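You operate a simulated robot arm through the tools that you are given. There is no shell and no other tool. Be economical: measure what you need, move in short steps, check, and stop when the job is done.

Carry out the task below with a simulated two-armed robot. There is one attempt and no reset: what you move stays moved.

JOB
Pick up the blue pad with loop handle with one hand, pass it to the other hand and put it on the deck in front of the hopper. Set down upright: blue pad with loop handle.

Only the result counts: the job must be done as asked and must still hold three seconds after the hand-in. Knocking over, shifting, dropping, spilling or breaking anything else fails it.

ROBOT AND FRAMES
Two 7-joint arms with two-finger grippers on one trunk, on a base that drives. Base frame: it is fixed to the floor where the robot stands at the start and does not move with it; the origin is under the middle of the robot, x ahead of it, y to its left, z up; the surface under the hand at the start is at about z = 800. Lengths are in mm, angles in rad, forces in N, time in s.
The left shoulder is at the start at [24, 218, 1080], the right one opposite. With the tool pointing down near the work surface each hand reaches from about 200 to 760 mm from the robot's upright axis, wherever it stands, measured 20 degrees to its own side. Places, roughly: deck in front of the hopper [-2700, -1700, 500]. Payload 2.2 kg a hand.
The TCP of each hand is the grasp point between the finger pads, 19 mm short of the fingertips. In the tool frame z runs along the fingers and y along their closing line. The gripper opens to 116 mm. The gripper's body begins 70 mm behind the TCP.
Orientation is that of the tool frame in the base frame, as [roll, pitch, yaw] about the fixed x, y, z axes, in that order (R = Rz(yaw) Ry(pitch) Rx(roll)). With the fingers straight down and closing along the base's y, the tool's x points along the base's -x, its y along +y and its z along -z.

CONTROLS
- The arms move only by the tool arm_command. It takes "left_motion", "right_motion" or both (then of equal length, played together; a hand with none holds still); each is one flat list of numbers, 7 for each row, row after row: the shift along the base's x, y, z in units of 150 mm (1.0 is 150 mm), then the turn, a rotation vector about the base's x, y, z in units of 90 degrees (1.0 is 90 degrees), then the gripper command, from -1 (fully open) to 1 (shut), values between in proportion. In form: [tx, ty, tz, wx, wy, wz, hand, tx, ty, tz, wx, wy, wz, hand, ...]. A call has 1 to 20 rows; each row is the pose to reach, as a shift and turn from the pose commanded when the call began. A call with a number of a shift or a turn outside -1 to 1 is refused whole. A row lasts 0.2 s, in which the tool goes at most 50 mm and 0.15 rad; a call with a longer step from one row to the next is refused whole, and so is a gripper value outside its range. A pose out of reach is approached as far as the arm can. The call stops where the force on the tool passes 40 N (or 10 N more than at its start, if that is more) or the arm is blocked; 0.2 s more then pass. Each finger halts on what it meets, pressing with about 38 N; the grip force reading is that of the motor and also rises with nothing between the fingers. The clock runs only during rows and for 0.2 s after the last one: add rows that repeat a pose to give the fingers time. The reply holds the time, the measured pose of the TCP, the force on the tool along the base axes, the opening and the grip force, in the units named above and with some noise, with the torque about the TCP (base axes, N m) and any sound that the robot's microphone picked up.
- Cameras (640 x 400 px; columns grow to the right, rows downward): "scene" is now at [124.2, 47.2, 1252.2]; the picture's right is [0.34, -0.94, 0.00], its down [-0.53, -0.19, -0.82] and it looks along [0.77, 0.28, -0.57] (base axes); focal length 279 px, centre (320, 200). "left" rides on the left gripper at [69, 15, -97] in its tool frame; the picture's right is [-0.21, 0.98, 0.00], its down [-0.76, -0.17, -0.63] and it looks along [-0.62, -0.14, 0.77] (tool axes); focal length 251 px, centre (320, 200). "right" rides on the right gripper at [69, -15, -96] in its tool frame; the picture's right is [0.21, 0.98, 0.00], its down [-0.76, 0.17, -0.63] and it looks along [-0.62, 0.14, 0.77] (tool axes); focal length 251 px, centre (320, 200). There is no depth. A picture from a camera that has moved, and an enlarged one, comes with that camera's place and axes in the base frame and with its lens. The place of the scene camera against the robot may be out by one fixed shift of up to 18 mm in any direction.
- snapshot(camera): a new picture of that camera. No time passes.
- raise_lower(by): slides the trunk up (or, below 0, down) by that many mm; the arms and the scene camera ride with it, the base frame stays. It gives what a move gives, with no picture.
- base_move(legs): drives the robot by 1 to 6 legs, each [ahead, left, turn to the left] in mm, mm and rad, along the robot's own axes; the way and the turn of a leg run together, so that a leg with both is an arc; at most 1500 mm and 3.142 rad a leg. The arms and the cameras ride along, it lands a little off, and it stops where it bumps. It gives what a move gives.
- pan_tilt(pan, tilt): turns the head with the scene camera to pan (to the left, within 1.396 rad either way) and tilt (down, from -0.506 to 1.204), counted from straight ahead of the robot. It gives what a move gives.
- close_up(camera, box): a new picture of the part [left, top, right, bottom] of that camera's present view, enlarged. No time passes.
- close_job(): hands the job in; it is judged then, once.

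Go step by step. Nothing tells you exact positions but the pictures and the camera data: compare them with the known pose of the tool, close in by small moves and look again before you grip or let go. The budget is 120 turns and 108 pictures, counting those below and the enlarged ones. Unless the task says otherwise, let go and move clear before handing in, and close with one line.

The tools are called after "Emit:" as a command line: name --argument value ..., lists and objects as JSON in quotes. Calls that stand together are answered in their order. arm_command: Moves the arms, as the interface text tells. Its arguments: {"type":"object","properties":{"left_motion":{"type":"array"},"right_motion":{"type":"array"}},"required":[]} The other tools are called the same way: raise_lower (by) slides the trunk up or down; base_move (legs) drives the base; pan_tilt (pan, tilt) turns the head that bears the scene camera; snapshot (camera) takes a picture; close_up (camera, box) takes an enlarged picture of a part of a camera's view; close_job () hands the job in.

At the start:

```text
t: 0.0
left_tool_pos: [481.0, 467.0, 1066.2]
left_orientation: [-3.139, -0.002, -3.141]
left_ft_force: [0.0, -0.6, -0.2]
left_wrist_torque: [0.0, -0.03, -0.02]
left_opening: 116.2
left_gripper_force: 0.1
right_tool_pos: [543.0, -57.0, 1058.8]
right_orientation: [-3.139, -0.001, -3.141]
right_ft_force: [0.8, 0.5, -0.9]
right_wrist_torque: [0.0, -0.04, 0.0]
right_opening: 116.1
right_gripper_force: 0.2
trunk travel left (down, up): [-225.0, 265.0]
robot x, y, heading: [3.1, 0.2, 0.002]
head pan, tilt: [0.349, 0.599]
```

scene: 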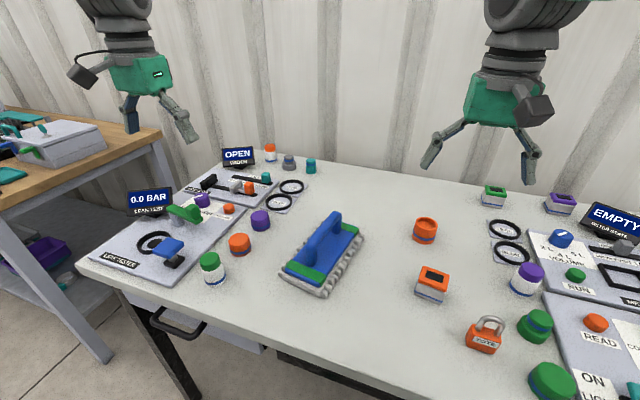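
right: 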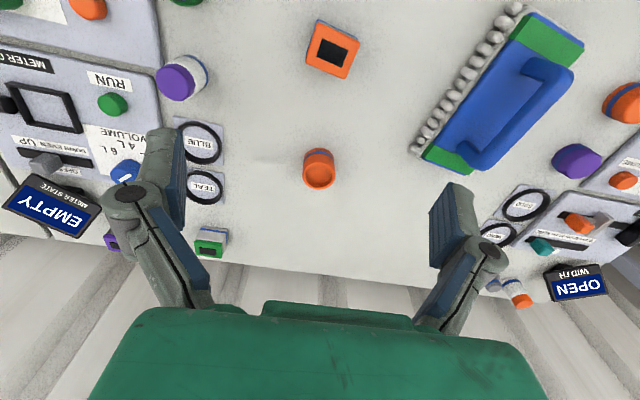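
left: 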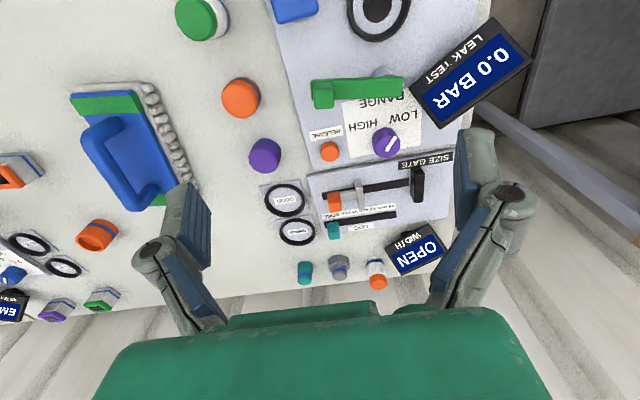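

I see the blue pad with its loop handle near the middle of the table, at roughly (520, 180). I'll look closer before approaching.

Emit:
close_up --camera "scene" --box '[240, 180, 400, 310]'

Emit:
close_up --camera "right" --box '[390, 0, 600, 180]'

Emit:
close_up --camera "left" --box '[50, 60, 210, 220]'

```text
3.08 times, centred on (320, 245) of scene
camera zoom: at [124.2, 47.2, 1252.2], right [0.34, -0.94, 0.0], down [-0.53, -0.19, -0.82], along [0.77, 0.28, -0.57], focal length 858 px, centre (320, 62)
```

zoom: 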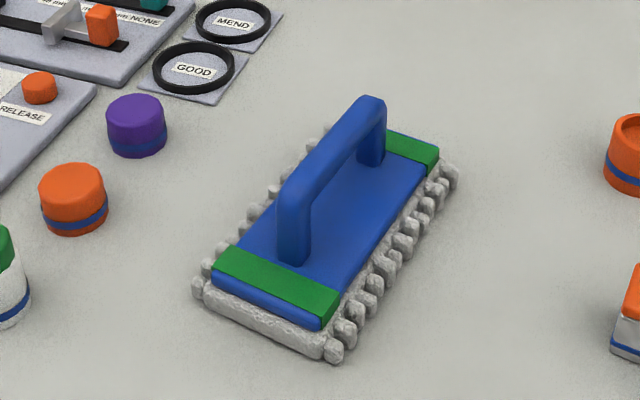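

```text
2.22 times, centred on (495, 90) of right
camera zoom: at [474.6, -71.9, 1154.8], right [-0.21, 0.98, 0.0], down [0.76, 0.17, 0.63], along [0.62, 0.14, -0.78], focal length 559 px, centre (-69, 444)
```

zoom: 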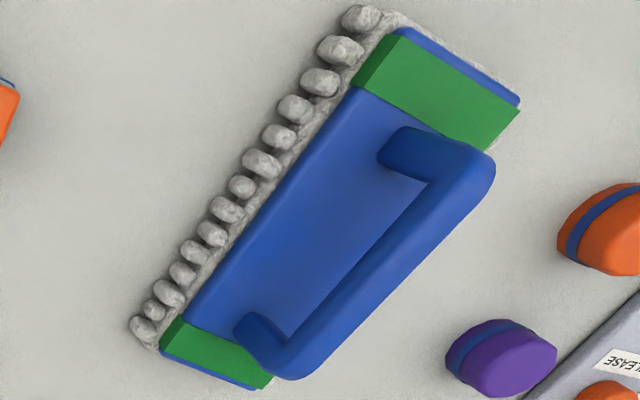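

```text
2.50 times, centred on (130, 140) of left
camera zoom: at [412.6, 482.4, 1163.4], right [0.21, 0.98, 0.0], down [0.76, -0.17, 0.63], along [0.62, -0.14, -0.78], focal length 629 px, centre (795, 350)
```

zoom: 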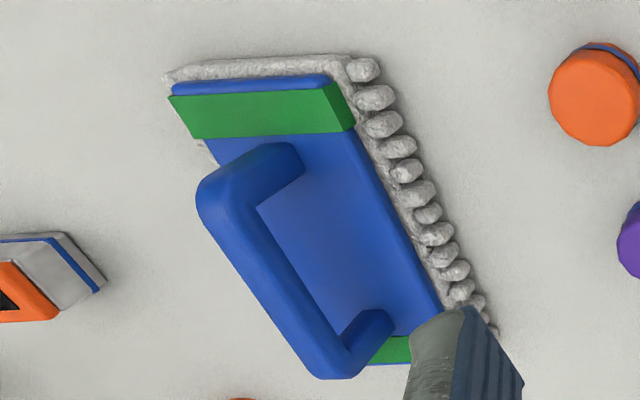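

Using both wrist cameras, I place the handle bar from about (484,181) to (594,163), with its top near z≈880. I'll bring the left hand over the near end of the handle and move the right hand a little away.

Emit:
arm_command --left_motion '[0.05, -0.25, 0, 0, 0, 0, -1, 0.1, -0.5, 0, 0, 0, 0, -1, 0.15, -0.75, 0, 0, 0, -0.05, -1, 0.207, -1, 0, 0, 0, -0.103, -1]' --right_motion '[0, -0.25, 0, 0, 0, 0, -1, 0, -0.5, 0, 0, 0, 0, -1, 0, -0.75, 0, 0, 0, 0, -1, 0, -1, 0, 0, 0, 0, -1]'

Emit:
arm_command --left_motion '[0, -0.25, 0, 0, 0, 0, -1, 0, -0.5, -0.2, 0, 0, 0, -1, 0, -0.75, -0.4, 0, 0, 0, -1, 0, -0.94, -0.6, 0, 0, 0, -1]'

Emit:
snapshot --camera "left"

Emit:
snapshot --camera "scene"

```text
t: 1.0
left_tool_pos: [511.5, 315.7, 1068.2]
left_orientation: [3.141, 0.0, 2.979]
left_ft_force: [-0.2, 0.3, 0.2]
left_wrist_torque: [-0.03, 0.03, 0.01]
left_opening: 115.9
left_gripper_force: 0.1
right_tool_pos: [537.6, -211.1, 1056.6]
right_orientation: [3.141, 0.002, -3.141]
right_ft_force: [-0.4, 0.4, 0.2]
right_wrist_torque: [0.04, 0.01, 0.02]
right_opening: 116.2
right_gripper_force: 0.1
trunk travel left (down, up): [-225.0, 265.0]
robot x, y, heading: [4.5, -3.2, -0.001]
head pan, tilt: [0.349, 0.599]
```

```text
t: 2.0
left_tool_pos: [509.2, 173.2, 977.1]
left_orientation: [3.14, 0.002, 2.982]
left_ft_force: [0.0, -0.1, -0.8]
left_wrist_torque: [0.01, 0.02, 0.02]
left_opening: 116.1
left_gripper_force: 0.1
right_tool_pos: [537.8, -210.1, 1055.9]
right_orientation: [3.139, 0.002, -3.142]
right_ft_force: [-1.0, 0.3, 0.4]
right_wrist_torque: [-0.05, -0.02, 0.0]
right_opening: 116.1
right_gripper_force: 0.1
trunk travel left (down, up): [-225.0, 265.0]
robot x, y, heading: [-1.8, 0.0, 0.003]
head pan, tilt: [0.349, 0.599]
```

```text
101 pictures are left
camera left: at [444.8, 198.6, 1073.6], right [0.37, 0.93, 0.0], down [0.72, -0.29, 0.63], along [0.59, -0.23, -0.77], focal length 251 px, centre (320, 200)
```

left: 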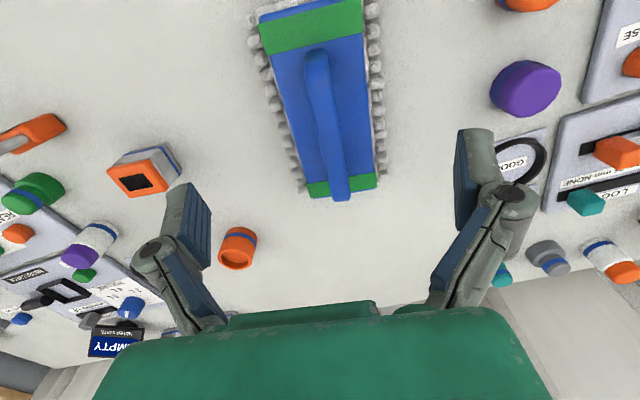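

```text
100 pictures are left
camera scene: at [125.3, 43.0, 1252.2], right [0.34, -0.94, 0.0], down [-0.53, -0.19, -0.82], along [0.77, 0.28, -0.57], focal length 279 px, centre (320, 200)
```

scene: 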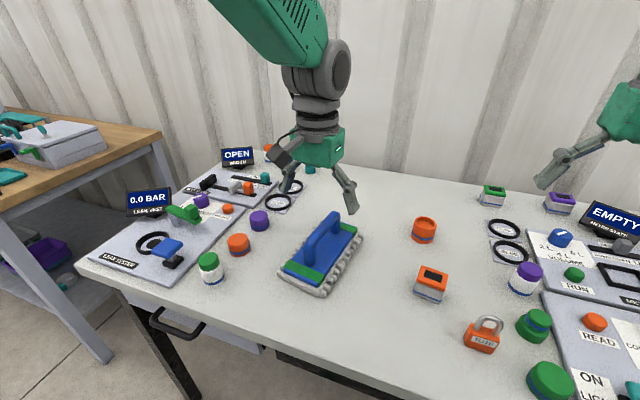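

The hand is above the handle, whose axis is at about −12° with its near end at (472,187). I'll adjust slightly, come down most of the way and check.

Emit:
arm_command --left_motion '[-0.04, 0.05, -0.15, 0, 0, -0.03, -1, -0.04, 0.05, -0.35, 0, 0, -0.03, -1, -0.04, 0.05, -0.5, 0, 0, -0.03, -1]'

Emit:
snapshot --camera "left"

Emit:
close_up --camera "scene" --box '[240, 180, 400, 310]'

```text
t: 2.8
left_tool_pos: [506.2, 182.2, 905.2]
left_orientation: [3.14, 0.002, 2.931]
left_ft_force: [0.4, 0.5, 0.3]
left_wrist_torque: [0.01, 0.0, -0.03]
left_opening: 115.8
left_gripper_force: 0.0
right_tool_pos: [537.0, -210.6, 1058.5]
right_orientation: [3.14, 0.001, -3.142]
right_ft_force: [0.4, -0.5, 0.2]
right_wrist_torque: [-0.01, 0.02, -0.02]
right_opening: 116.0
right_gripper_force: 0.0
trunk travel left (down, up): [-225.0, 265.0]
robot x, y, heading: [-2.4, 1.1, -0.004]
head pan, tilt: [0.349, 0.599]
```

```text
99 pictures are left
camera left: at [441.1, 211.8, 1001.0], right [0.41, 0.91, 0.0], down [0.7, -0.32, 0.63], along [0.58, -0.26, -0.77], focal length 251 px, centre (320, 200)
```

left: 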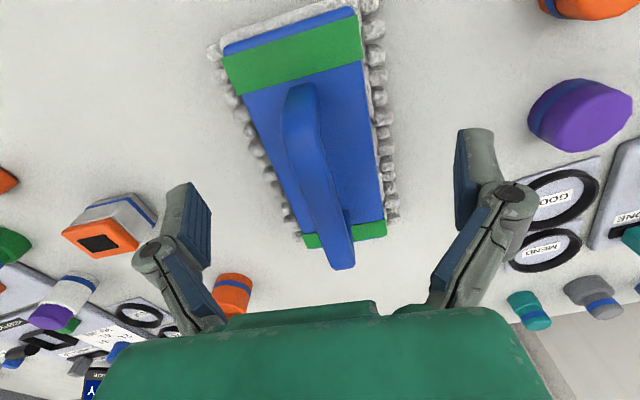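

```text
3.08 times, centred on (320, 245) of scene
camera zoom: at [124.8, 43.9, 1252.2], right [0.34, -0.94, 0.0], down [-0.53, -0.19, -0.82], along [0.77, 0.28, -0.57], focal length 858 px, centre (320, 62)
```

zoom: 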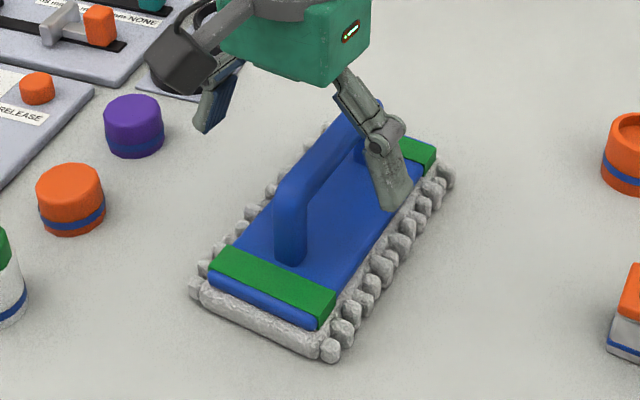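

The alignment agrees to within a few mm. I'll lower to grip height, close on the near end of the handle and lift a little.

Emit:
arm_command --left_motion '[-0.03, -0.02, -0.12, 0, 0, -0.01, -1, -0.03, -0.02, -0.247, 0, 0, -0.01, -1, -0.03, -0.02, -0.247, 0, 0, -0.01, -1, -0.03, -0.02, -0.247, 0, 0, -0.01, 0.3, -0.03, -0.02, -0.247, 0, 0, -0.01, 1, -0.03, -0.02, -0.247, 0, 0, -0.01, 1, -0.03, -0.02, -0.247, 0, 0, -0.01, 1]'

Emit:
close_up --camera "scene" --box '[240, 180, 400, 310]'

Emit:
snapshot --camera "left"

```text
t: 4.4
left_tool_pos: [499.9, 179.6, 866.5]
left_orientation: [3.139, 0.001, 2.917]
left_ft_force: [-0.1, 0.2, 0.4]
left_wrist_torque: [-0.04, 0.01, 0.04]
left_opening: 6.1
left_gripper_force: 28.5
right_tool_pos: [538.2, -210.6, 1057.7]
right_orientation: [3.141, 0.003, -3.141]
right_ft_force: [-0.1, -0.9, 0.1]
right_wrist_torque: [0.01, -0.05, 0.02]
right_opening: 115.9
right_gripper_force: 0.1
trunk travel left (down, up): [-225.0, 265.0]
robot x, y, heading: [3.2, 1.2, 0.001]
head pan, tilt: [0.349, 0.599]
```

```text
3.08 times, centred on (320, 245) of scene
camera zoom: at [124.7, 44.1, 1252.2], right [0.34, -0.94, 0.0], down [-0.53, -0.19, -0.82], along [0.77, 0.28, -0.57], focal length 858 px, centre (320, 62)
```

zoom: 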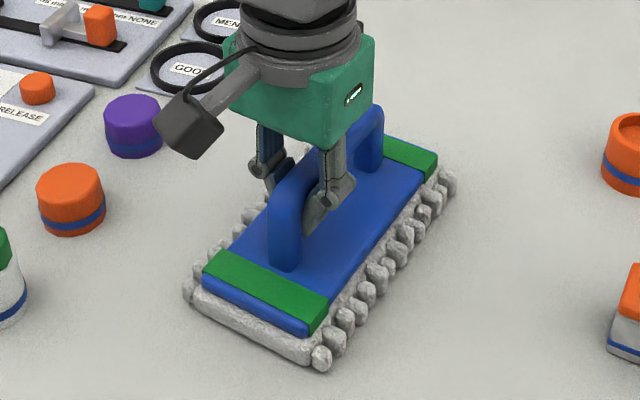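

```text
96 pictures are left
camera left: at [435.8, 208.4, 964.1], right [0.43, 0.9, 0.0], down [0.7, -0.33, 0.63], along [0.57, -0.27, -0.77], focal length 251 px, centre (320, 200)
```

left: 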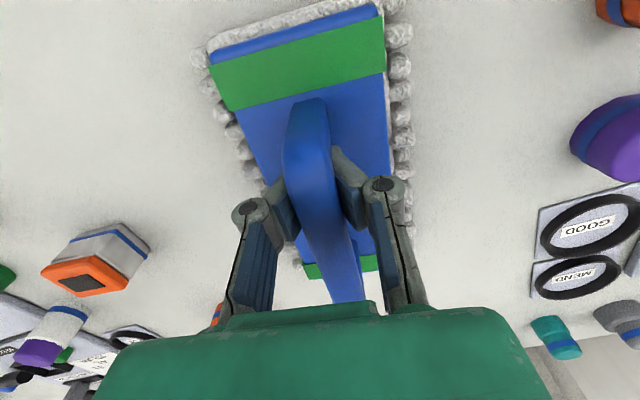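

The opening reads only 6 mm, thinner than the bar looks, so the fingers may have closed under it. I'll look closely.

Emit:
close_up --camera "left" --box '[230, 80, 410, 310]'

Emit:
close_up --camera "scene" --box '[290, 195, 350, 255]'

Emit:
snapshot --camera "right"

```text
1.74 times, centred on (320, 195) of left
camera zoom: at [435.8, 208.4, 964.1], right [0.43, 0.9, 0.0], down [0.7, -0.33, 0.63], along [0.57, -0.27, -0.77], focal length 437 px, centre (320, 209)
```

zoom: 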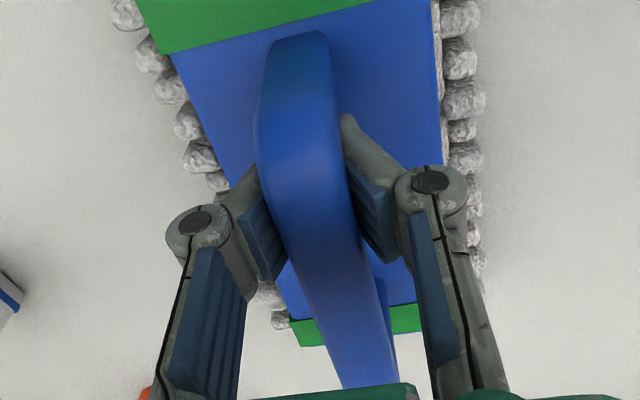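

```text
6.67 times, centred on (320, 225) of scene
camera zoom: at [124.7, 44.1, 1252.2], right [0.34, -0.94, 0.0], down [-0.53, -0.19, -0.82], along [0.77, 0.28, -0.57], focal length 1858 px, centre (320, 33)
```

zoom: 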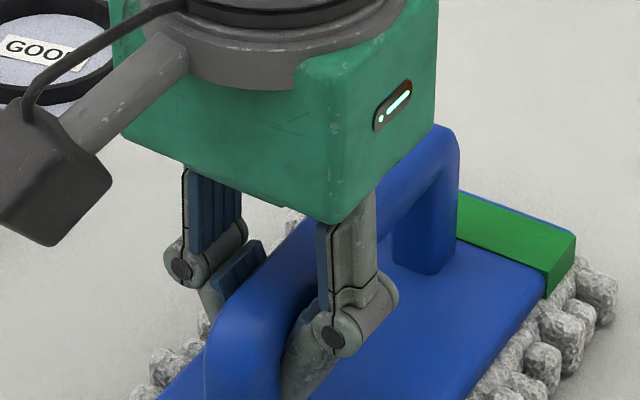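

```text
93 pictures are left
camera right: at [468.8, -226.6, 1154.0], right [-0.21, 0.98, 0.0], down [0.76, 0.17, 0.63], along [0.62, 0.14, -0.77], focal length 251 px, centre (320, 200)
```

right: 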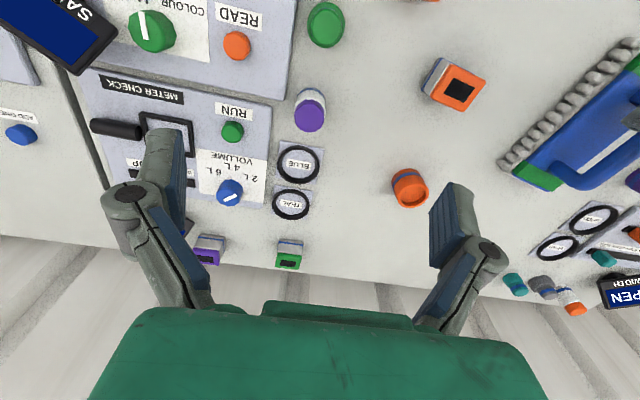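

The tips appear to have closed beneath the bar, in a V with the bar sitting above the pads. I'll open, rise about 14 mm and close again.

Emit:
arm_command --left_motion '[0, 0, 0, 0, 0, 0, -0.5, 0, 0, 0, 0, 0, 0, -0.5, 0, 0, 0, 0, 0, 0, -0.5, 0, 0, 0.095, 0, 0, 0, -0.5, 0, 0, 0.095, 0, 0, 0, -0.5]'

Emit:
snapshot --camera "left"

Emit:
close_up --camera "scene" --box '[260, 180, 380, 280]'

```text
t: 5.6
left_tool_pos: [498.9, 177.3, 880.2]
left_orientation: [3.139, 0.001, 2.916]
left_ft_force: [0.2, -0.2, -0.2]
left_wrist_torque: [0.01, 0.0, -0.01]
left_opening: 87.0
left_gripper_force: 0.0
right_tool_pos: [538.6, -210.6, 1057.2]
right_orientation: [3.141, 0.002, 3.141]
right_ft_force: [0.6, -0.3, -0.1]
right_wrist_torque: [0.02, -0.01, -0.03]
right_opening: 116.1
right_gripper_force: 0.1
trunk travel left (down, up): [-225.0, 265.0]
robot x, y, heading: [2.8, 2.9, 0.002]
head pan, tilt: [0.349, 0.599]
```

```text
92 pictures are left
camera left: at [434.7, 206.3, 977.7], right [0.43, 0.9, 0.0], down [0.7, -0.33, 0.63], along [0.57, -0.27, -0.77], focal length 251 px, centre (320, 200)
```

left: 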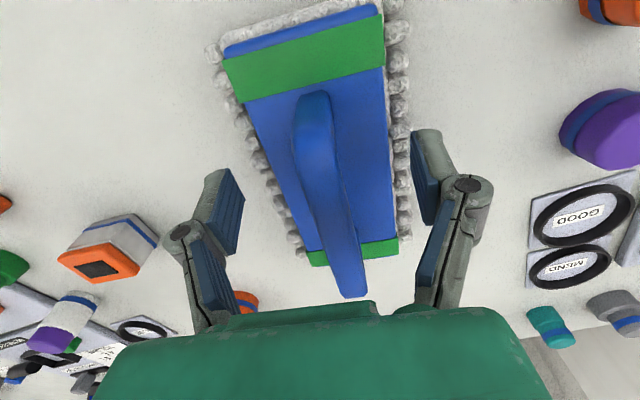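

```text
4.00 times, centred on (320, 230) of scene
camera zoom: at [124.9, 43.9, 1252.2], right [0.34, -0.94, 0.0], down [-0.53, -0.19, -0.82], along [0.77, 0.28, -0.57], focal length 1115 px, centre (320, 80)
```

zoom: 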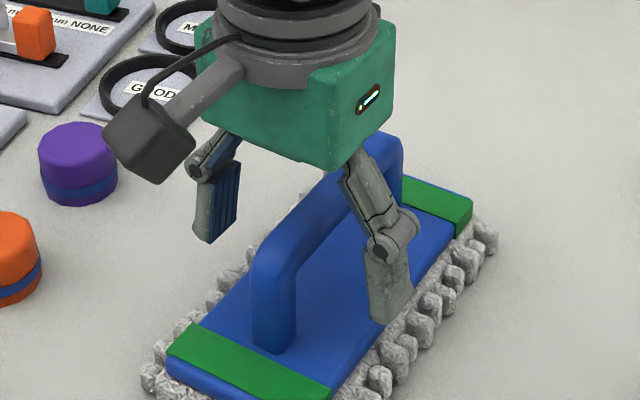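

Emit:
arm_command --left_motion '[0, 0, 0, 0, 0, 0, 0.3, 0, 0, 0, 0, 0, 0, 1, 0, 0, 0, 0, 0, 0, 1, 0, 0, 0, 0, 0, 0, 1, 0, 0, 0, 0, 0, 0, 1]'

Emit:
close_up --camera "left" --box '[200, 80, 440, 310]'

Emit:
close_up --camera "scene" --box '[260, 180, 380, 280]'

```text
t: 6.8
left_tool_pos: [499.1, 176.6, 880.3]
left_orientation: [3.141, 0.001, 2.916]
left_ft_force: [-0.1, 0.0, -0.1]
left_wrist_torque: [-0.02, 0.07, 0.02]
left_opening: 8.2
left_gripper_force: 35.9
right_tool_pos: [538.1, -210.9, 1057.8]
right_orientation: [3.14, 0.001, 3.14]
right_ft_force: [0.2, -0.2, -0.5]
right_wrist_torque: [0.03, -0.02, -0.03]
right_opening: 116.2
right_gripper_force: 0.0
trunk travel left (down, up): [-225.0, 265.0]
robot x, y, heading: [2.7, -0.1, 0.002]
head pan, tilt: [0.349, 0.599]
```

```text
1.74 times, centred on (320, 195) of left
camera zoom: at [434.4, 206.6, 977.7], right [0.43, 0.9, 0.0], down [0.7, -0.33, 0.63], along [0.57, -0.27, -0.77], focal length 437 px, centre (320, 209)
```

zoom: 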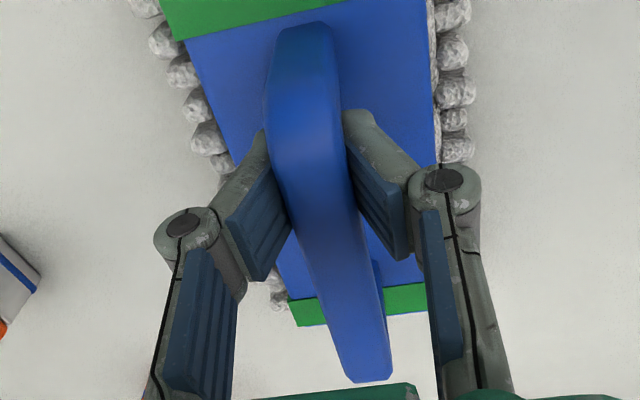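

```text
4.00 times, centred on (320, 230) of scene
camera zoom: at [124.7, 44.1, 1252.2], right [0.34, -0.94, 0.0], down [-0.53, -0.19, -0.82], along [0.77, 0.28, -0.57], focal length 1115 px, centre (320, 80)
```

zoom: 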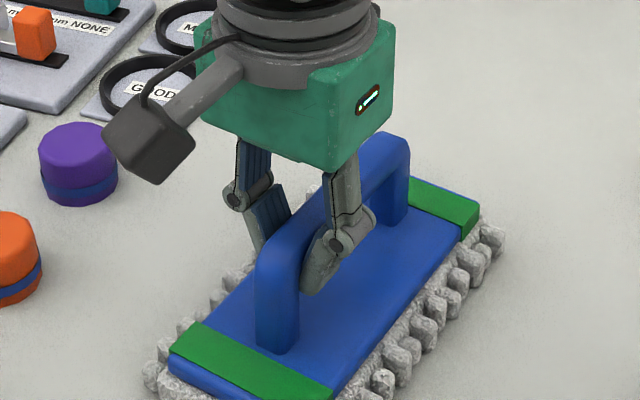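

The grip force is firm, and the opening barely changed with height, so the fingers are bearing on the bar. I'll do a small test lift.

Emit:
arm_command --left_motion '[0, 0, 0.1, 0, 0, 0, 1, 0, 0, 0.2, 0, 0, 0, 1, 0, 0, 0.3, 0, 0, 0, 1, 0, 0, 0.3, 0, 0, 0, 1]'

Emit:
snapshot --camera "left"

Emit:
close_up --camera "scene" --box '[240, 160, 400, 290]'

```text
t: 7.8
left_tool_pos: [498.7, 178.6, 925.6]
left_orientation: [3.141, 0.003, 2.917]
left_ft_force: [-0.2, 0.4, -1.2]
left_wrist_torque: [0.0, 0.07, 0.04]
left_opening: 8.0
left_gripper_force: 35.2
right_tool_pos: [537.6, -210.7, 1058.0]
right_orientation: [3.14, 0.002, -3.141]
right_ft_force: [0.7, -0.3, 0.0]
right_wrist_torque: [-0.02, 0.01, 0.02]
right_opening: 115.8
right_gripper_force: 0.0
trunk travel left (down, up): [-225.0, 265.0]
robot x, y, heading: [-0.7, -0.1, 0.0]
head pan, tilt: [0.349, 0.599]
```

```text
88 pictures are left
camera left: at [434.8, 207.3, 1022.8], right [0.43, 0.9, 0.0], down [0.7, -0.33, 0.63], along [0.57, -0.27, -0.77], focal length 251 px, centre (320, 200)
```

left: 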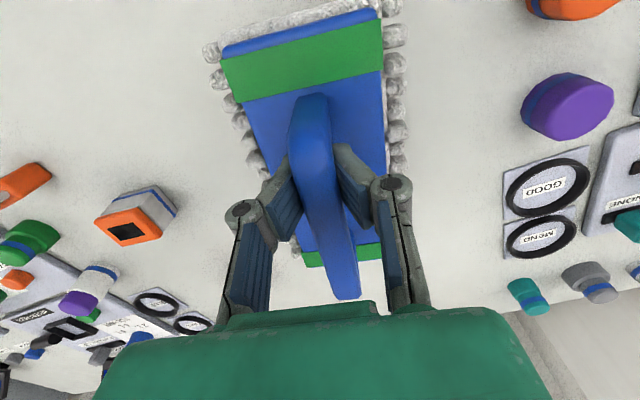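

```text
3.08 times, centred on (320, 225) of scene
camera zoom: at [124.9, 44.2, 1252.2], right [0.34, -0.94, 0.0], down [-0.53, -0.19, -0.82], along [0.77, 0.28, -0.57], focal length 858 px, centre (320, 123)
```

zoom: 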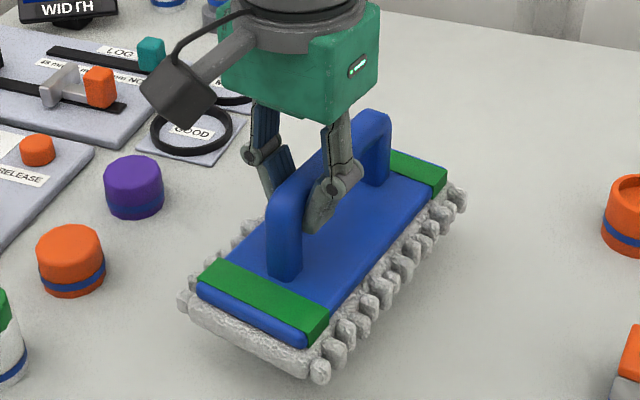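

The pad is lifted and level, and it weighs little. I'll raise it clear, then back away from the table before the handover.

Emit:
arm_command --left_motion '[0, 0, 0.25, 0, 0, 0, 1, 0, 0, 0.5, 0, 0, 0, 1, 0, 0, 0.75, 0, 0, 0, 1, 0, 0, 1, 0, 0, 0, 1, 0, 0, 1, 0, 0, 0, 1]'

Emit:
pan_tilt --pan -1.396 --tilt 0.4

Emit:
snapshot --camera "scene"

Emit:
pan_tilt --pan 1.396 --tilt 0.4

Emit:
snapshot --camera "scene"

```text
t: 9.0
left_tool_pos: [499.7, 176.5, 1074.3]
left_orientation: [3.138, 0.0, 2.915]
left_ft_force: [0.4, -0.5, -2.2]
left_wrist_torque: [-0.02, 0.03, 0.02]
left_opening: 7.7
left_gripper_force: 35.5
right_tool_pos: [538.2, -210.4, 1056.8]
right_orientation: [3.139, 0.001, 3.141]
right_ft_force: [1.3, -1.0, -0.1]
right_wrist_torque: [-0.02, 0.02, 0.0]
right_opening: 116.2
right_gripper_force: 0.0
trunk travel left (down, up): [-225.0, 265.0]
robot x, y, heading: [-2.9, 0.3, -0.0]
head pan, tilt: [0.349, 0.599]
```

```text
t: 10.8
left_tool_pos: [499.9, 177.2, 1075.3]
left_orientation: [3.14, 0.003, 2.916]
left_ft_force: [0.9, -0.6, -1.5]
left_wrist_torque: [0.0, 0.04, -0.02]
left_opening: 7.8
left_gripper_force: 35.5
right_tool_pos: [537.6, -211.1, 1058.2]
right_orientation: [3.141, 0.003, 3.141]
right_ft_force: [1.6, 0.2, -0.1]
right_wrist_torque: [0.02, 0.0, -0.01]
right_opening: 116.1
right_gripper_force: 0.1
trunk travel left (down, up): [-225.0, 265.0]
robot x, y, heading: [1.3, 0.8, -0.0]
head pan, tilt: [-1.396, 0.4]
```

```text
86 pictures are left
camera scene: at [57.5, -77.3, 1270.6], right [-0.98, -0.17, 0.0], down [-0.07, 0.38, -0.92], along [0.16, -0.91, -0.39], focal length 279 px, centre (320, 200)
```

scene: 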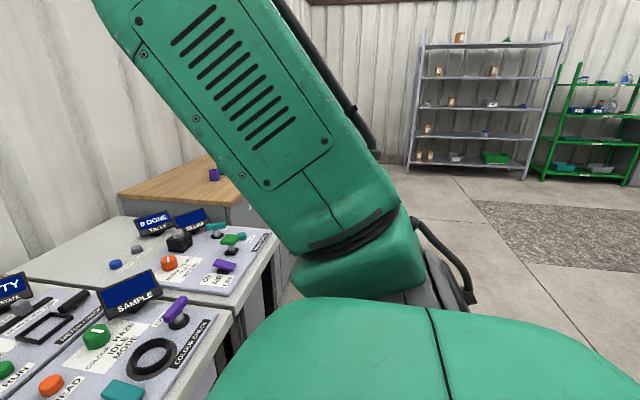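

```text
t: 13.2
left_tool_pos: [498.3, 177.6, 1075.3]
left_orientation: [3.139, 0.002, 2.916]
left_ft_force: [-0.3, 0.2, -1.9]
left_wrist_torque: [0.02, 0.09, 0.03]
left_opening: 7.4
left_gripper_force: 35.1
right_tool_pos: [537.4, -210.7, 1057.7]
right_orientation: [3.139, 0.001, -3.141]
right_ft_force: [-0.6, 0.5, -0.2]
right_wrist_torque: [0.02, 0.05, 0.0]
right_opening: 116.1
right_gripper_force: 0.1
trunk travel left (down, up): [-225.0, 265.0]
robot x, y, heading: [3.2, -2.6, 0.0]
head pan, tilt: [1.396, 0.4]
```

```text
85 pictures are left
camera scene: at [57.5, 105.3, 1270.6], right [0.98, -0.17, 0.0], down [-0.07, -0.38, -0.92], along [0.16, 0.91, -0.39], focal length 279 px, centre (320, 200)
```

scene: 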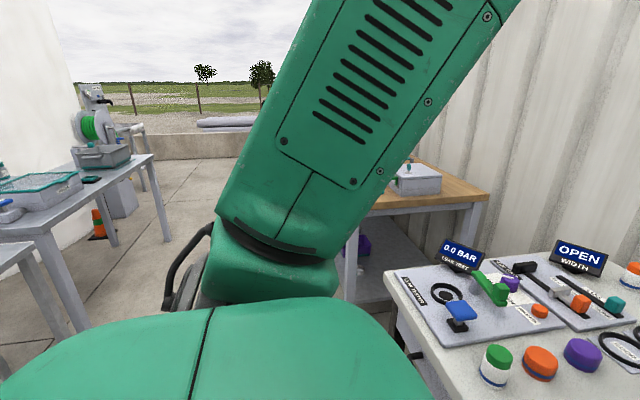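

The pad is still held, with the opening holding at about 7.5–8 mm. I'll back away 450 mm and look toward the right rear.

Emit:
base_move --legs '[[-450, 0, 0]]'

Emit:
base_move --legs '[[0, 0, -1.3]]'

Emit:
pan_tilt --pan -1.2 --tilt 0.4

Emit:
snapshot --camera "scene"

Emit:
pan_tilt --pan 0.2 --tilt 0.5

Emit:
snapshot --camera "scene"

```text
t: 16.0
left_tool_pos: [38.2, 176.7, 1075.2]
left_orientation: [3.141, 0.002, 2.913]
left_ft_force: [0.0, 0.3, -1.2]
left_wrist_torque: [-0.02, 0.02, 0.01]
left_opening: 7.3
left_gripper_force: 35.2
right_tool_pos: [75.4, -209.9, 1058.1]
right_orientation: [3.14, 0.003, 3.139]
right_ft_force: [-0.6, -0.7, -0.4]
right_wrist_torque: [0.02, 0.01, 0.01]
right_opening: 116.0
right_gripper_force: 0.0
trunk travel left (down, up): [-225.0, 265.0]
robot x, y, heading: [-459.2, 1.5, -0.007]
head pan, tilt: [1.396, 0.4]
```

```text
t: 19.6
left_tool_pos: [-153.7, -426.9, 1076.8]
left_orientation: [3.141, 0.006, 1.626]
left_ft_force: [-0.4, -0.7, -2.3]
left_wrist_torque: [0.06, 0.02, 0.01]
left_opening: 7.4
left_gripper_force: 35.3
right_tool_pos: [-515.8, -570.5, 1060.0]
right_orientation: [3.14, 0.005, 1.852]
right_ft_force: [-0.3, 0.4, -0.4]
right_wrist_torque: [0.01, 0.01, 0.02]
right_opening: 116.1
right_gripper_force: 0.1
trunk travel left (down, up): [-225.0, 265.0]
robot x, y, heading: [-460.2, 3.3, -1.291]
head pan, tilt: [1.396, 0.4]
```

```text
t: 21.9
left_tool_pos: [-155.7, -424.3, 1077.8]
left_orientation: [3.138, 0.006, 1.628]
left_ft_force: [0.1, -0.4, -1.5]
left_wrist_torque: [0.05, -0.03, 0.0]
left_opening: 7.2
left_gripper_force: 34.4
right_tool_pos: [-517.1, -569.1, 1059.7]
right_orientation: [3.14, 0.008, 1.852]
right_ft_force: [-0.3, -0.3, -0.1]
right_wrist_torque: [0.0, -0.01, 0.0]
right_opening: 116.4
right_gripper_force: 0.0
trunk travel left (down, up): [-225.0, 265.0]
robot x, y, heading: [-460.3, 0.6, -1.294]
head pan, tilt: [-1.201, 0.4]
```

```text
84 pictures are left
camera scene: at [-525.3, -83.1, 1270.5], right [-0.61, 0.8, 0.0], down [0.31, 0.24, -0.92], along [-0.73, -0.56, -0.39], focal length 279 px, centre (320, 200)
```

scene: 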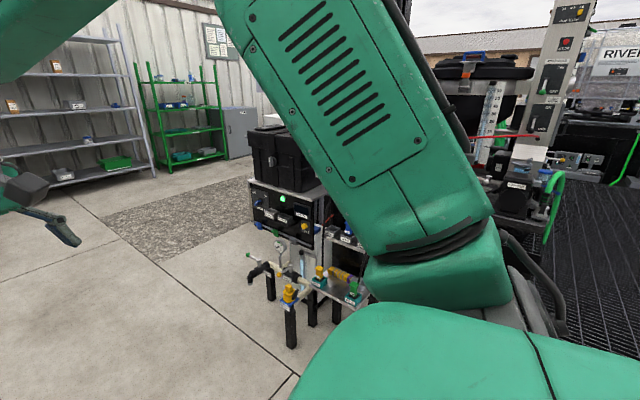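

```text
t: 23.4
left_tool_pos: [-153.9, -423.1, 1078.7]
left_orientation: [3.138, 0.007, 1.626]
left_ft_force: [-1.3, 0.1, -2.3]
left_wrist_torque: [0.1, -0.03, 0.01]
left_opening: 6.9
left_gripper_force: 34.9
right_tool_pos: [-517.0, -568.6, 1061.0]
right_orientation: [3.139, 0.009, 1.851]
right_ft_force: [1.0, -0.2, -0.1]
right_wrist_torque: [0.05, 0.0, 0.02]
right_opening: 116.1
right_gripper_force: 0.1
trunk travel left (down, up): [-225.0, 265.0]
robot x, y, heading: [-462.2, 3.2, -1.29]
head pan, tilt: [0.201, 0.499]
```

```text
83 pictures are left
camera scene: at [-409.5, -107.7, 1261.2], right [-0.89, -0.46, 0.0], down [-0.22, 0.43, -0.88], along [0.4, -0.78, -0.48], focal length 279 px, centre (320, 200)
```

scene: 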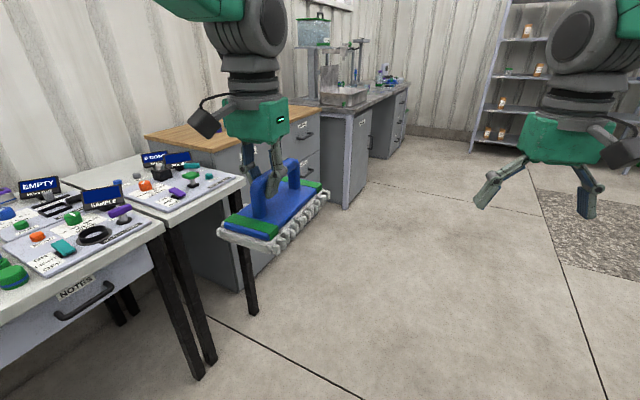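

The pad is still level in the left hand, but the opening has crept from 8.2 to 6.9 mm. I'll check the grip close up.

Emit:
close_up --camera "left" --box '[200, 80, 440, 310]'

Emit:
close_up --camera "scene" --box '[200, 80, 340, 260]'

```text
1.74 times, centred on (320, 195) of left
camera zoom: at [-143.2, -353.9, 1174.0], right [0.99, -0.16, 0.0], down [-0.13, -0.76, 0.64], along [-0.1, -0.63, -0.77], focal length 437 px, centre (320, 209)
```

zoom: 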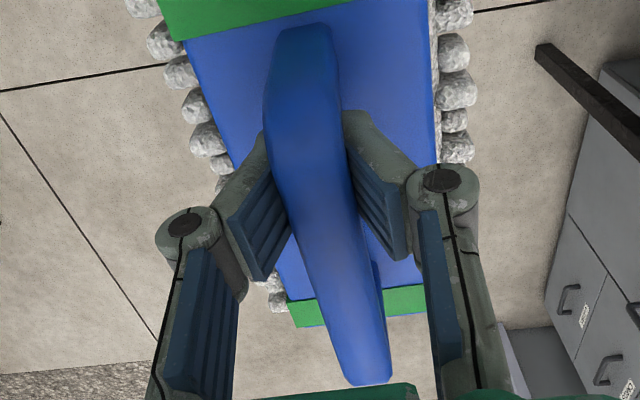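

```text
2.22 times, centred on (270, 170) of scene
camera zoom: at [-409.5, -107.7, 1261.2], right [-0.89, -0.46, 0.0], down [-0.22, 0.43, -0.88], along [0.4, -0.78, -0.48], focal length 619 px, centre (431, 267)
```

zoom: 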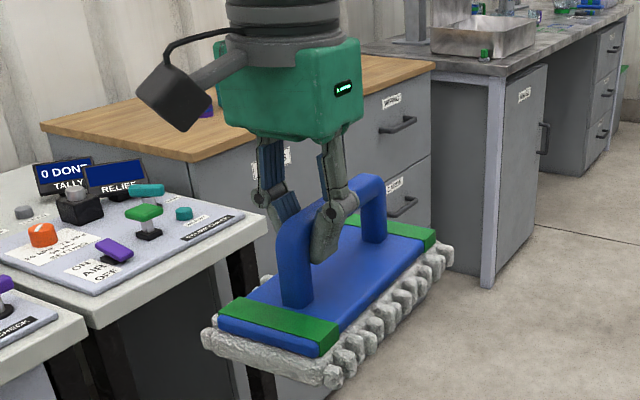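

The grip is unchanged and the bar is caged above the tips. I'll turn to face the deck and look before handing over.

Emit:
base_move --legs '[[0, 0, -1.2]]'

Emit:
pan_tilt --pan 0 --tilt 0.4

Emit:
snapshot --camera "scene"

```text
t: 26.9
left_tool_pos: [-751.9, -434.6, 1076.9]
left_orientation: [3.138, 0.008, 0.41]
left_ft_force: [0.2, 0.4, -2.1]
left_wrist_torque: [0.04, -0.04, 0.0]
left_opening: 6.5
left_gripper_force: 34.8
right_tool_pos: [-1013.4, -145.5, 1059.9]
right_orientation: [3.139, 0.01, 0.637]
right_ft_force: [0.3, 0.0, 0.4]
right_wrist_torque: [-0.02, -0.01, 0.02]
right_opening: 116.0
right_gripper_force: 0.1
trunk travel left (down, up): [-225.0, 265.0]
robot x, y, heading: [-460.4, 1.9, -2.51]
head pan, tilt: [0.201, 0.499]
```

```text
t: 27.6
left_tool_pos: [-748.7, -432.4, 1079.3]
left_orientation: [3.139, 0.01, 0.41]
left_ft_force: [-0.4, -0.5, -2.1]
left_wrist_torque: [0.01, -0.04, -0.03]
left_opening: 6.2
left_gripper_force: 34.8
right_tool_pos: [-1011.2, -144.2, 1062.9]
right_orientation: [3.14, 0.013, 0.635]
right_ft_force: [0.5, 0.1, -0.4]
right_wrist_torque: [-0.01, -0.03, 0.01]
right_opening: 116.0
right_gripper_force: 0.1
trunk travel left (down, up): [-225.0, 265.0]
robot x, y, heading: [-463.0, -1.5, -2.506]
head pan, tilt: [0.0, 0.4]
```

```text
80 pictures are left
camera scene: at [-572.6, -65.5, 1270.3], right [-0.59, 0.8, 0.0], down [0.32, 0.23, -0.92], along [-0.74, -0.55, -0.39], focal length 279 px, centre (320, 200)
```

scene: 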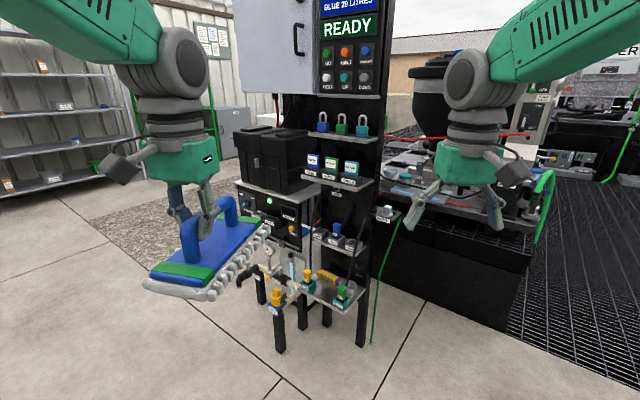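

A tall cabinet stands ahead and the deck is beyond it. The floor here is free, so I'll hand over now, first bringing the pad to the middle with the handle crosswise to the robot.

Emit:
arm_command --left_motion '[-0.03, 0.085, 0, 0, 0, -0.095, 1, -0.06, 0.17, 0, 0, 0, -0.19, 1, -0.09, 0.255, 0, 0, 0, -0.285, 1, -0.12, 0.34, 0, 0, 0, -0.38, 1, -0.15, 0.425, 0, 0, 0, -0.475, 1, -0.18, 0.51, 0, 0, 0, -0.57, 1, -0.21, 0.6, 0, 0, 0, -0.665, 1, -0.24, 0.685, 0, 0, 0, -0.76, 1, -0.269, 0.77, 0, 0, 0, -0.855, 1]'

Emit:
pan_tilt --pan 0 --tilt 0.65

Emit:
snapshot --camera "scene"

```text
t: 29.6
left_tool_pos: [-789.6, -315.8, 1080.5]
left_orientation: [3.137, 0.011, -0.934]
left_ft_force: [0.1, 0.1, -1.1]
left_wrist_torque: [-0.03, 0.0, 0.04]
left_opening: 6.2
left_gripper_force: 34.7
right_tool_pos: [-1012.6, -143.2, 1062.6]
right_orientation: [3.138, 0.012, 0.637]
right_ft_force: [-0.1, 0.2, -0.6]
right_wrist_torque: [0.05, 0.01, -0.03]
right_opening: 116.2
right_gripper_force: 0.1
trunk travel left (down, up): [-225.0, 265.0]
robot x, y, heading: [-463.4, 1.0, -2.511]
head pan, tilt: [0.0, 0.4]
```

```text
t: 30.4
left_tool_pos: [-790.6, -315.2, 1078.8]
left_orientation: [3.138, 0.01, -0.932]
left_ft_force: [0.7, 0.1, -1.6]
left_wrist_torque: [-0.04, -0.03, -0.04]
left_opening: 6.1
left_gripper_force: 33.9
right_tool_pos: [-1011.2, -143.4, 1062.4]
right_orientation: [3.14, 0.011, 0.635]
right_ft_force: [0.4, 0.4, 0.0]
right_wrist_torque: [0.02, -0.03, 0.0]
right_opening: 115.9
right_gripper_force: 0.0
trunk travel left (down, up): [-225.0, 265.0]
robot x, y, heading: [-461.7, 0.3, -2.504]
head pan, tilt: [0.0, 0.649]
```

```text
79 pictures are left
camera scene: at [-568.4, -61.7, 1247.9], right [-0.59, 0.8, 0.0], down [0.49, 0.36, -0.79], along [-0.64, -0.47, -0.61], focal length 279 px, centre (320, 200)
```

scene: 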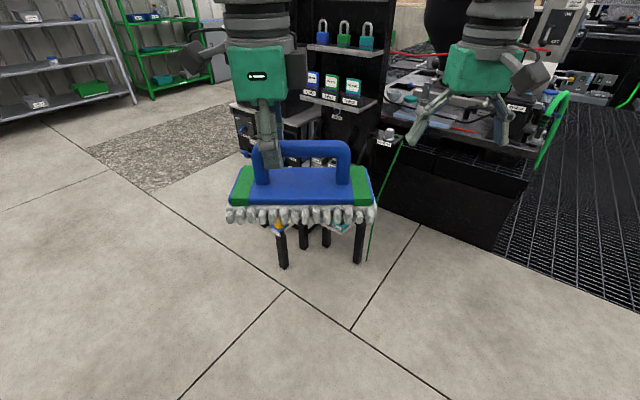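

The handle is now crosswise and level. I'll bring the right hand to a staging pose above the handle's free end, turned 90° and tilted 25° outward to clear the left wrist.

Emit:
arm_command --right_motion '[0.05, -0.03, 0.2, -0.0277, 0.0042, 0.0893, -1, 0.1, -0.06, 0.4, -0.0554, 0.0083, 0.1787, -1, 0.15, -0.1, 0.6, -0.083, 0.0125, 0.268, -1, 0.25, -0.15, 0.8, -0.1107, 0.0166, 0.3573, -1, 0.35, -0.2, 0.85, -0.1384, 0.0208, 0.4466, -1, 0.45, -0.25, 0.85, -0.1661, 0.0249, 0.536, -1, 0.55, -0.3, 0.85, -0.1938, 0.0291, 0.6253, -1, 0.65, -0.35, 0.85, -0.2215, 0.0332, 0.7146, -1, 0.75, -0.4, 0.85, -0.2491, 0.0374, 0.804, -1, 0.85, -0.46, 0.85, -0.2768, 0.0415, 0.8933, -1, 0.98, -0.516, 0.85, -0.3045, 0.0457, 0.9826, -1]'

Emit:
snapshot --camera "scene"

Emit:
snapshot --camera "right"

Emit:
close_up --camera "scene" --box '[210, 90, 390, 240]'

```text
t: 32.8
left_tool_pos: [-791.4, -315.8, 1079.8]
left_orientation: [3.139, 0.012, -0.934]
left_ft_force: [0.6, 0.8, -2.1]
left_wrist_torque: [-0.05, -0.06, -0.02]
left_opening: 5.9
left_gripper_force: 33.9
right_tool_pos: [-864.1, -220.8, 1190.8]
right_orientation: [3.14, 0.45, 2.21]
right_ft_force: [0.1, -0.5, -0.2]
right_wrist_torque: [0.0, -0.01, -0.02]
right_opening: 115.9
right_gripper_force: 0.1
trunk travel left (down, up): [-225.0, 265.0]
robot x, y, heading: [-463.0, 1.1, -2.505]
head pan, tilt: [0.0, 0.649]
```

```text
78 pictures are left
camera scene: at [-568.3, -61.8, 1247.8], right [-0.59, 0.8, 0.0], down [0.49, 0.36, -0.79], along [-0.64, -0.47, -0.61], focal length 279 px, centre (320, 200)
```

scene: 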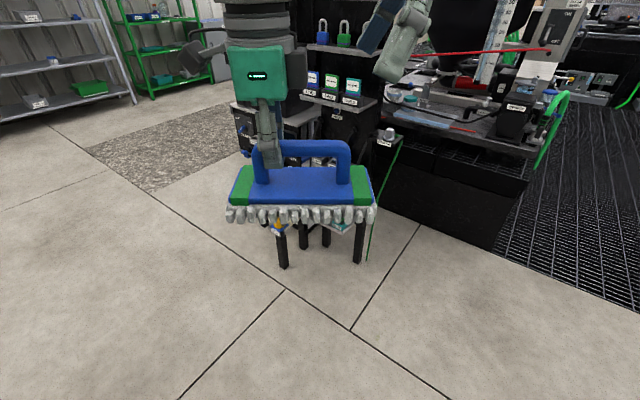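

```text
77 pictures are left
camera right: at [-938.2, -148.6, 1247.7], right [0.67, 0.74, -0.09], down [0.37, -0.23, 0.9], along [0.64, -0.64, -0.43], focal length 251 px, centre (320, 200)
```

right: 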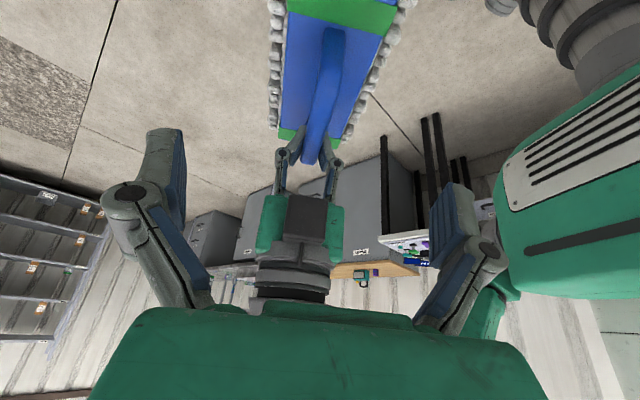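

```text
2.67 times, centred on (300, 165) of scene
camera zoom: at [-568.3, -61.8, 1247.8], right [-0.59, 0.8, 0.0], down [0.49, 0.36, -0.79], along [-0.64, -0.47, -0.61], focal length 743 px, centre (373, 293)
```

zoom: 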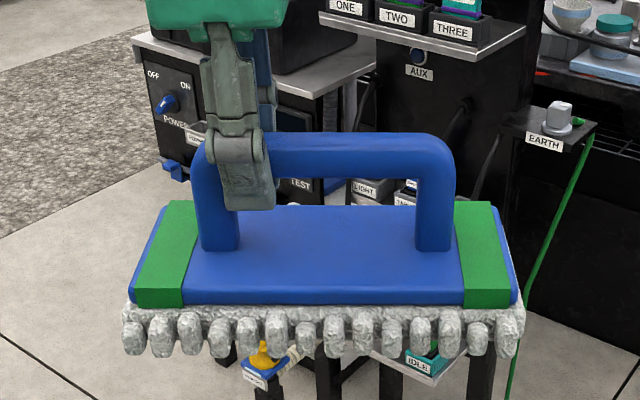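

Emit:
close_up --camera "right" --box '[240, 0, 410, 220]'

```text
1.82 times, centred on (325, 110) of right
camera zoom: at [-938.2, -148.6, 1247.7], right [0.67, 0.74, -0.09], down [0.37, -0.23, 0.9], along [0.64, -0.64, -0.43], focal length 457 px, centre (311, 364)
```

zoom: 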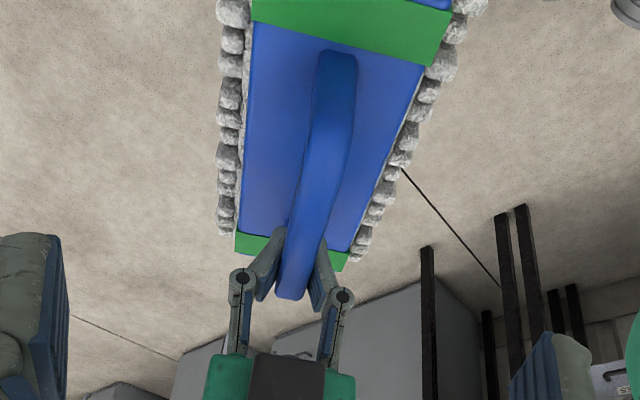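

The right camera shows the bar's top at about the left TCP height. I'll approach along the tilted tool axis in two steps, checking alignment midway.

Emit:
arm_command --right_motion '[0.06, -0.075, -0.25, 0, 0, 0, -0.6, 0.124, -0.155, -0.484, 0, 0, 0, -0.6, 0.124, -0.155, -0.484, 0, 0, 0, -0.6]'

Emit:
snapshot --camera "right"

Emit:
close_up --camera "scene" --box '[210, 60, 390, 240]'

```text
t: 33.6
left_tool_pos: [-789.7, -314.3, 1079.2]
left_orientation: [3.138, 0.012, -0.932]
left_ft_force: [1.1, -0.3, -1.8]
left_wrist_torque: [-0.07, -0.04, 0.01]
left_opening: 6.1
left_gripper_force: 34.3
right_tool_pos: [-845.9, -241.9, 1116.7]
right_orientation: [3.139, 0.448, 2.208]
right_ft_force: [-0.2, 0.2, 1.0]
right_wrist_torque: [0.0, -0.01, 0.0]
right_opening: 93.0
right_gripper_force: 0.1
trunk travel left (down, up): [-225.0, 265.0]
robot x, y, heading: [-461.8, 2.8, -2.5]
head pan, tilt: [0.0, 0.649]
```

```text
74 pictures are left
camera right: at [-919.4, -169.5, 1173.9], right [0.67, 0.74, -0.09], down [0.37, -0.23, 0.9], along [0.64, -0.64, -0.43], focal length 251 px, centre (320, 200)
```

right: 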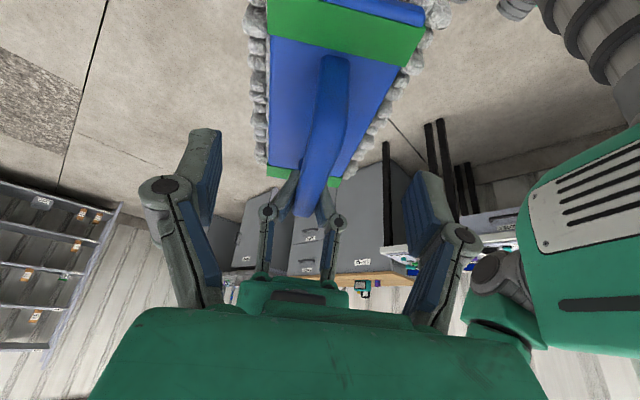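

```text
2.22 times, centred on (300, 150) of scene
camera zoom: at [-567.7, -61.7, 1247.9], right [-0.59, 0.8, 0.0], down [0.49, 0.36, -0.79], along [-0.64, -0.47, -0.61], focal length 619 px, centre (364, 311)
```

zoom: 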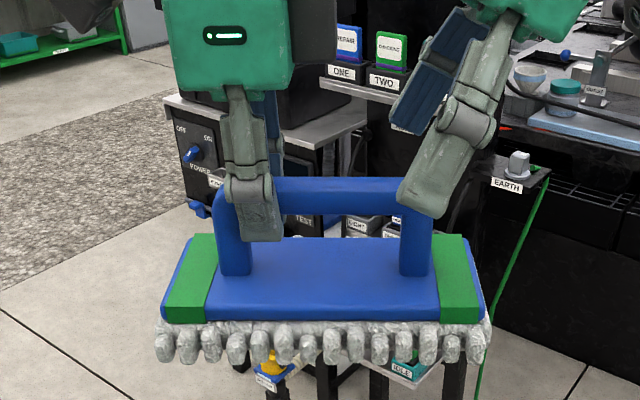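

Alignment looks right: the bar is centred between the right fingers. I'll descend to the bar and close while still holding with the left.

Emit:
arm_command --right_motion '[0.04, -0.055, -0.15, 0, 0, 0, -0.6, 0.086, -0.117, -0.31, 0, 0, 0, -0.6, 0.086, -0.117, -0.31, 0, 0, 0, -0.6]'

Emit:
snapshot --camera "right"

Emit:
close_up --camera "scene" --box '[210, 60, 390, 240]'

```text
t: 34.4
left_tool_pos: [-791.5, -315.4, 1078.4]
left_orientation: [3.138, 0.008, -0.933]
left_ft_force: [0.8, -0.2, -2.2]
left_wrist_torque: [-0.06, -0.04, 0.0]
left_opening: 6.2
left_gripper_force: 33.8
right_tool_pos: [-832.3, -259.2, 1072.1]
right_orientation: [3.14, 0.449, 2.206]
right_ft_force: [0.2, -0.2, 0.3]
right_wrist_torque: [0.03, 0.0, -0.02]
right_opening: 92.5
right_gripper_force: 0.0
trunk travel left (down, up): [-225.0, 265.0]
robot x, y, heading: [-461.6, 1.7, -2.508]
head pan, tilt: [0.0, 0.649]
```

```text
72 pictures are left
camera right: at [-906.0, -186.6, 1129.0], right [0.67, 0.74, -0.09], down [0.37, -0.23, 0.9], along [0.64, -0.64, -0.43], focal length 251 px, centre (320, 200)
```

right: 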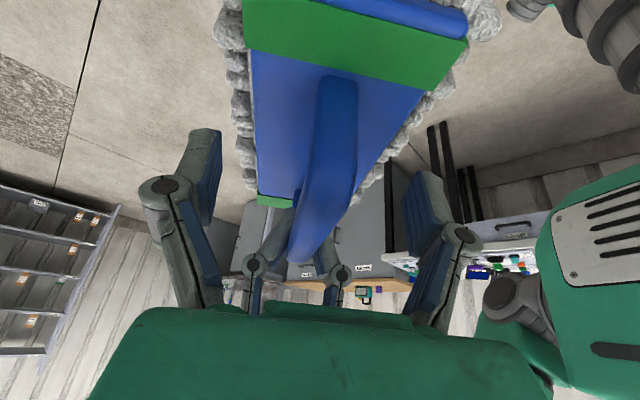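

```text
2.22 times, centred on (300, 150) of scene
camera zoom: at [-567.9, -62.0, 1247.9], right [-0.59, 0.8, 0.0], down [0.49, 0.36, -0.79], along [-0.64, -0.47, -0.61], focal length 619 px, centre (364, 311)
```

zoom: 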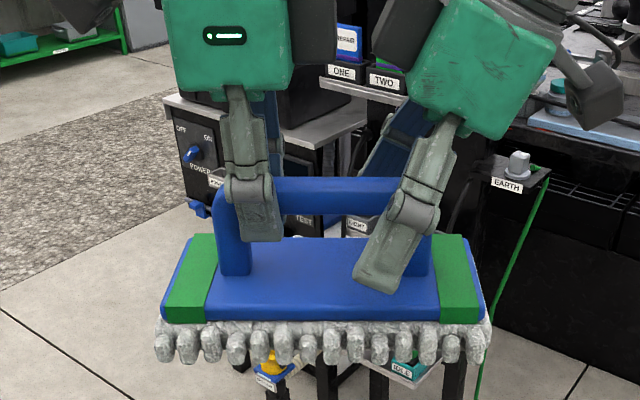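

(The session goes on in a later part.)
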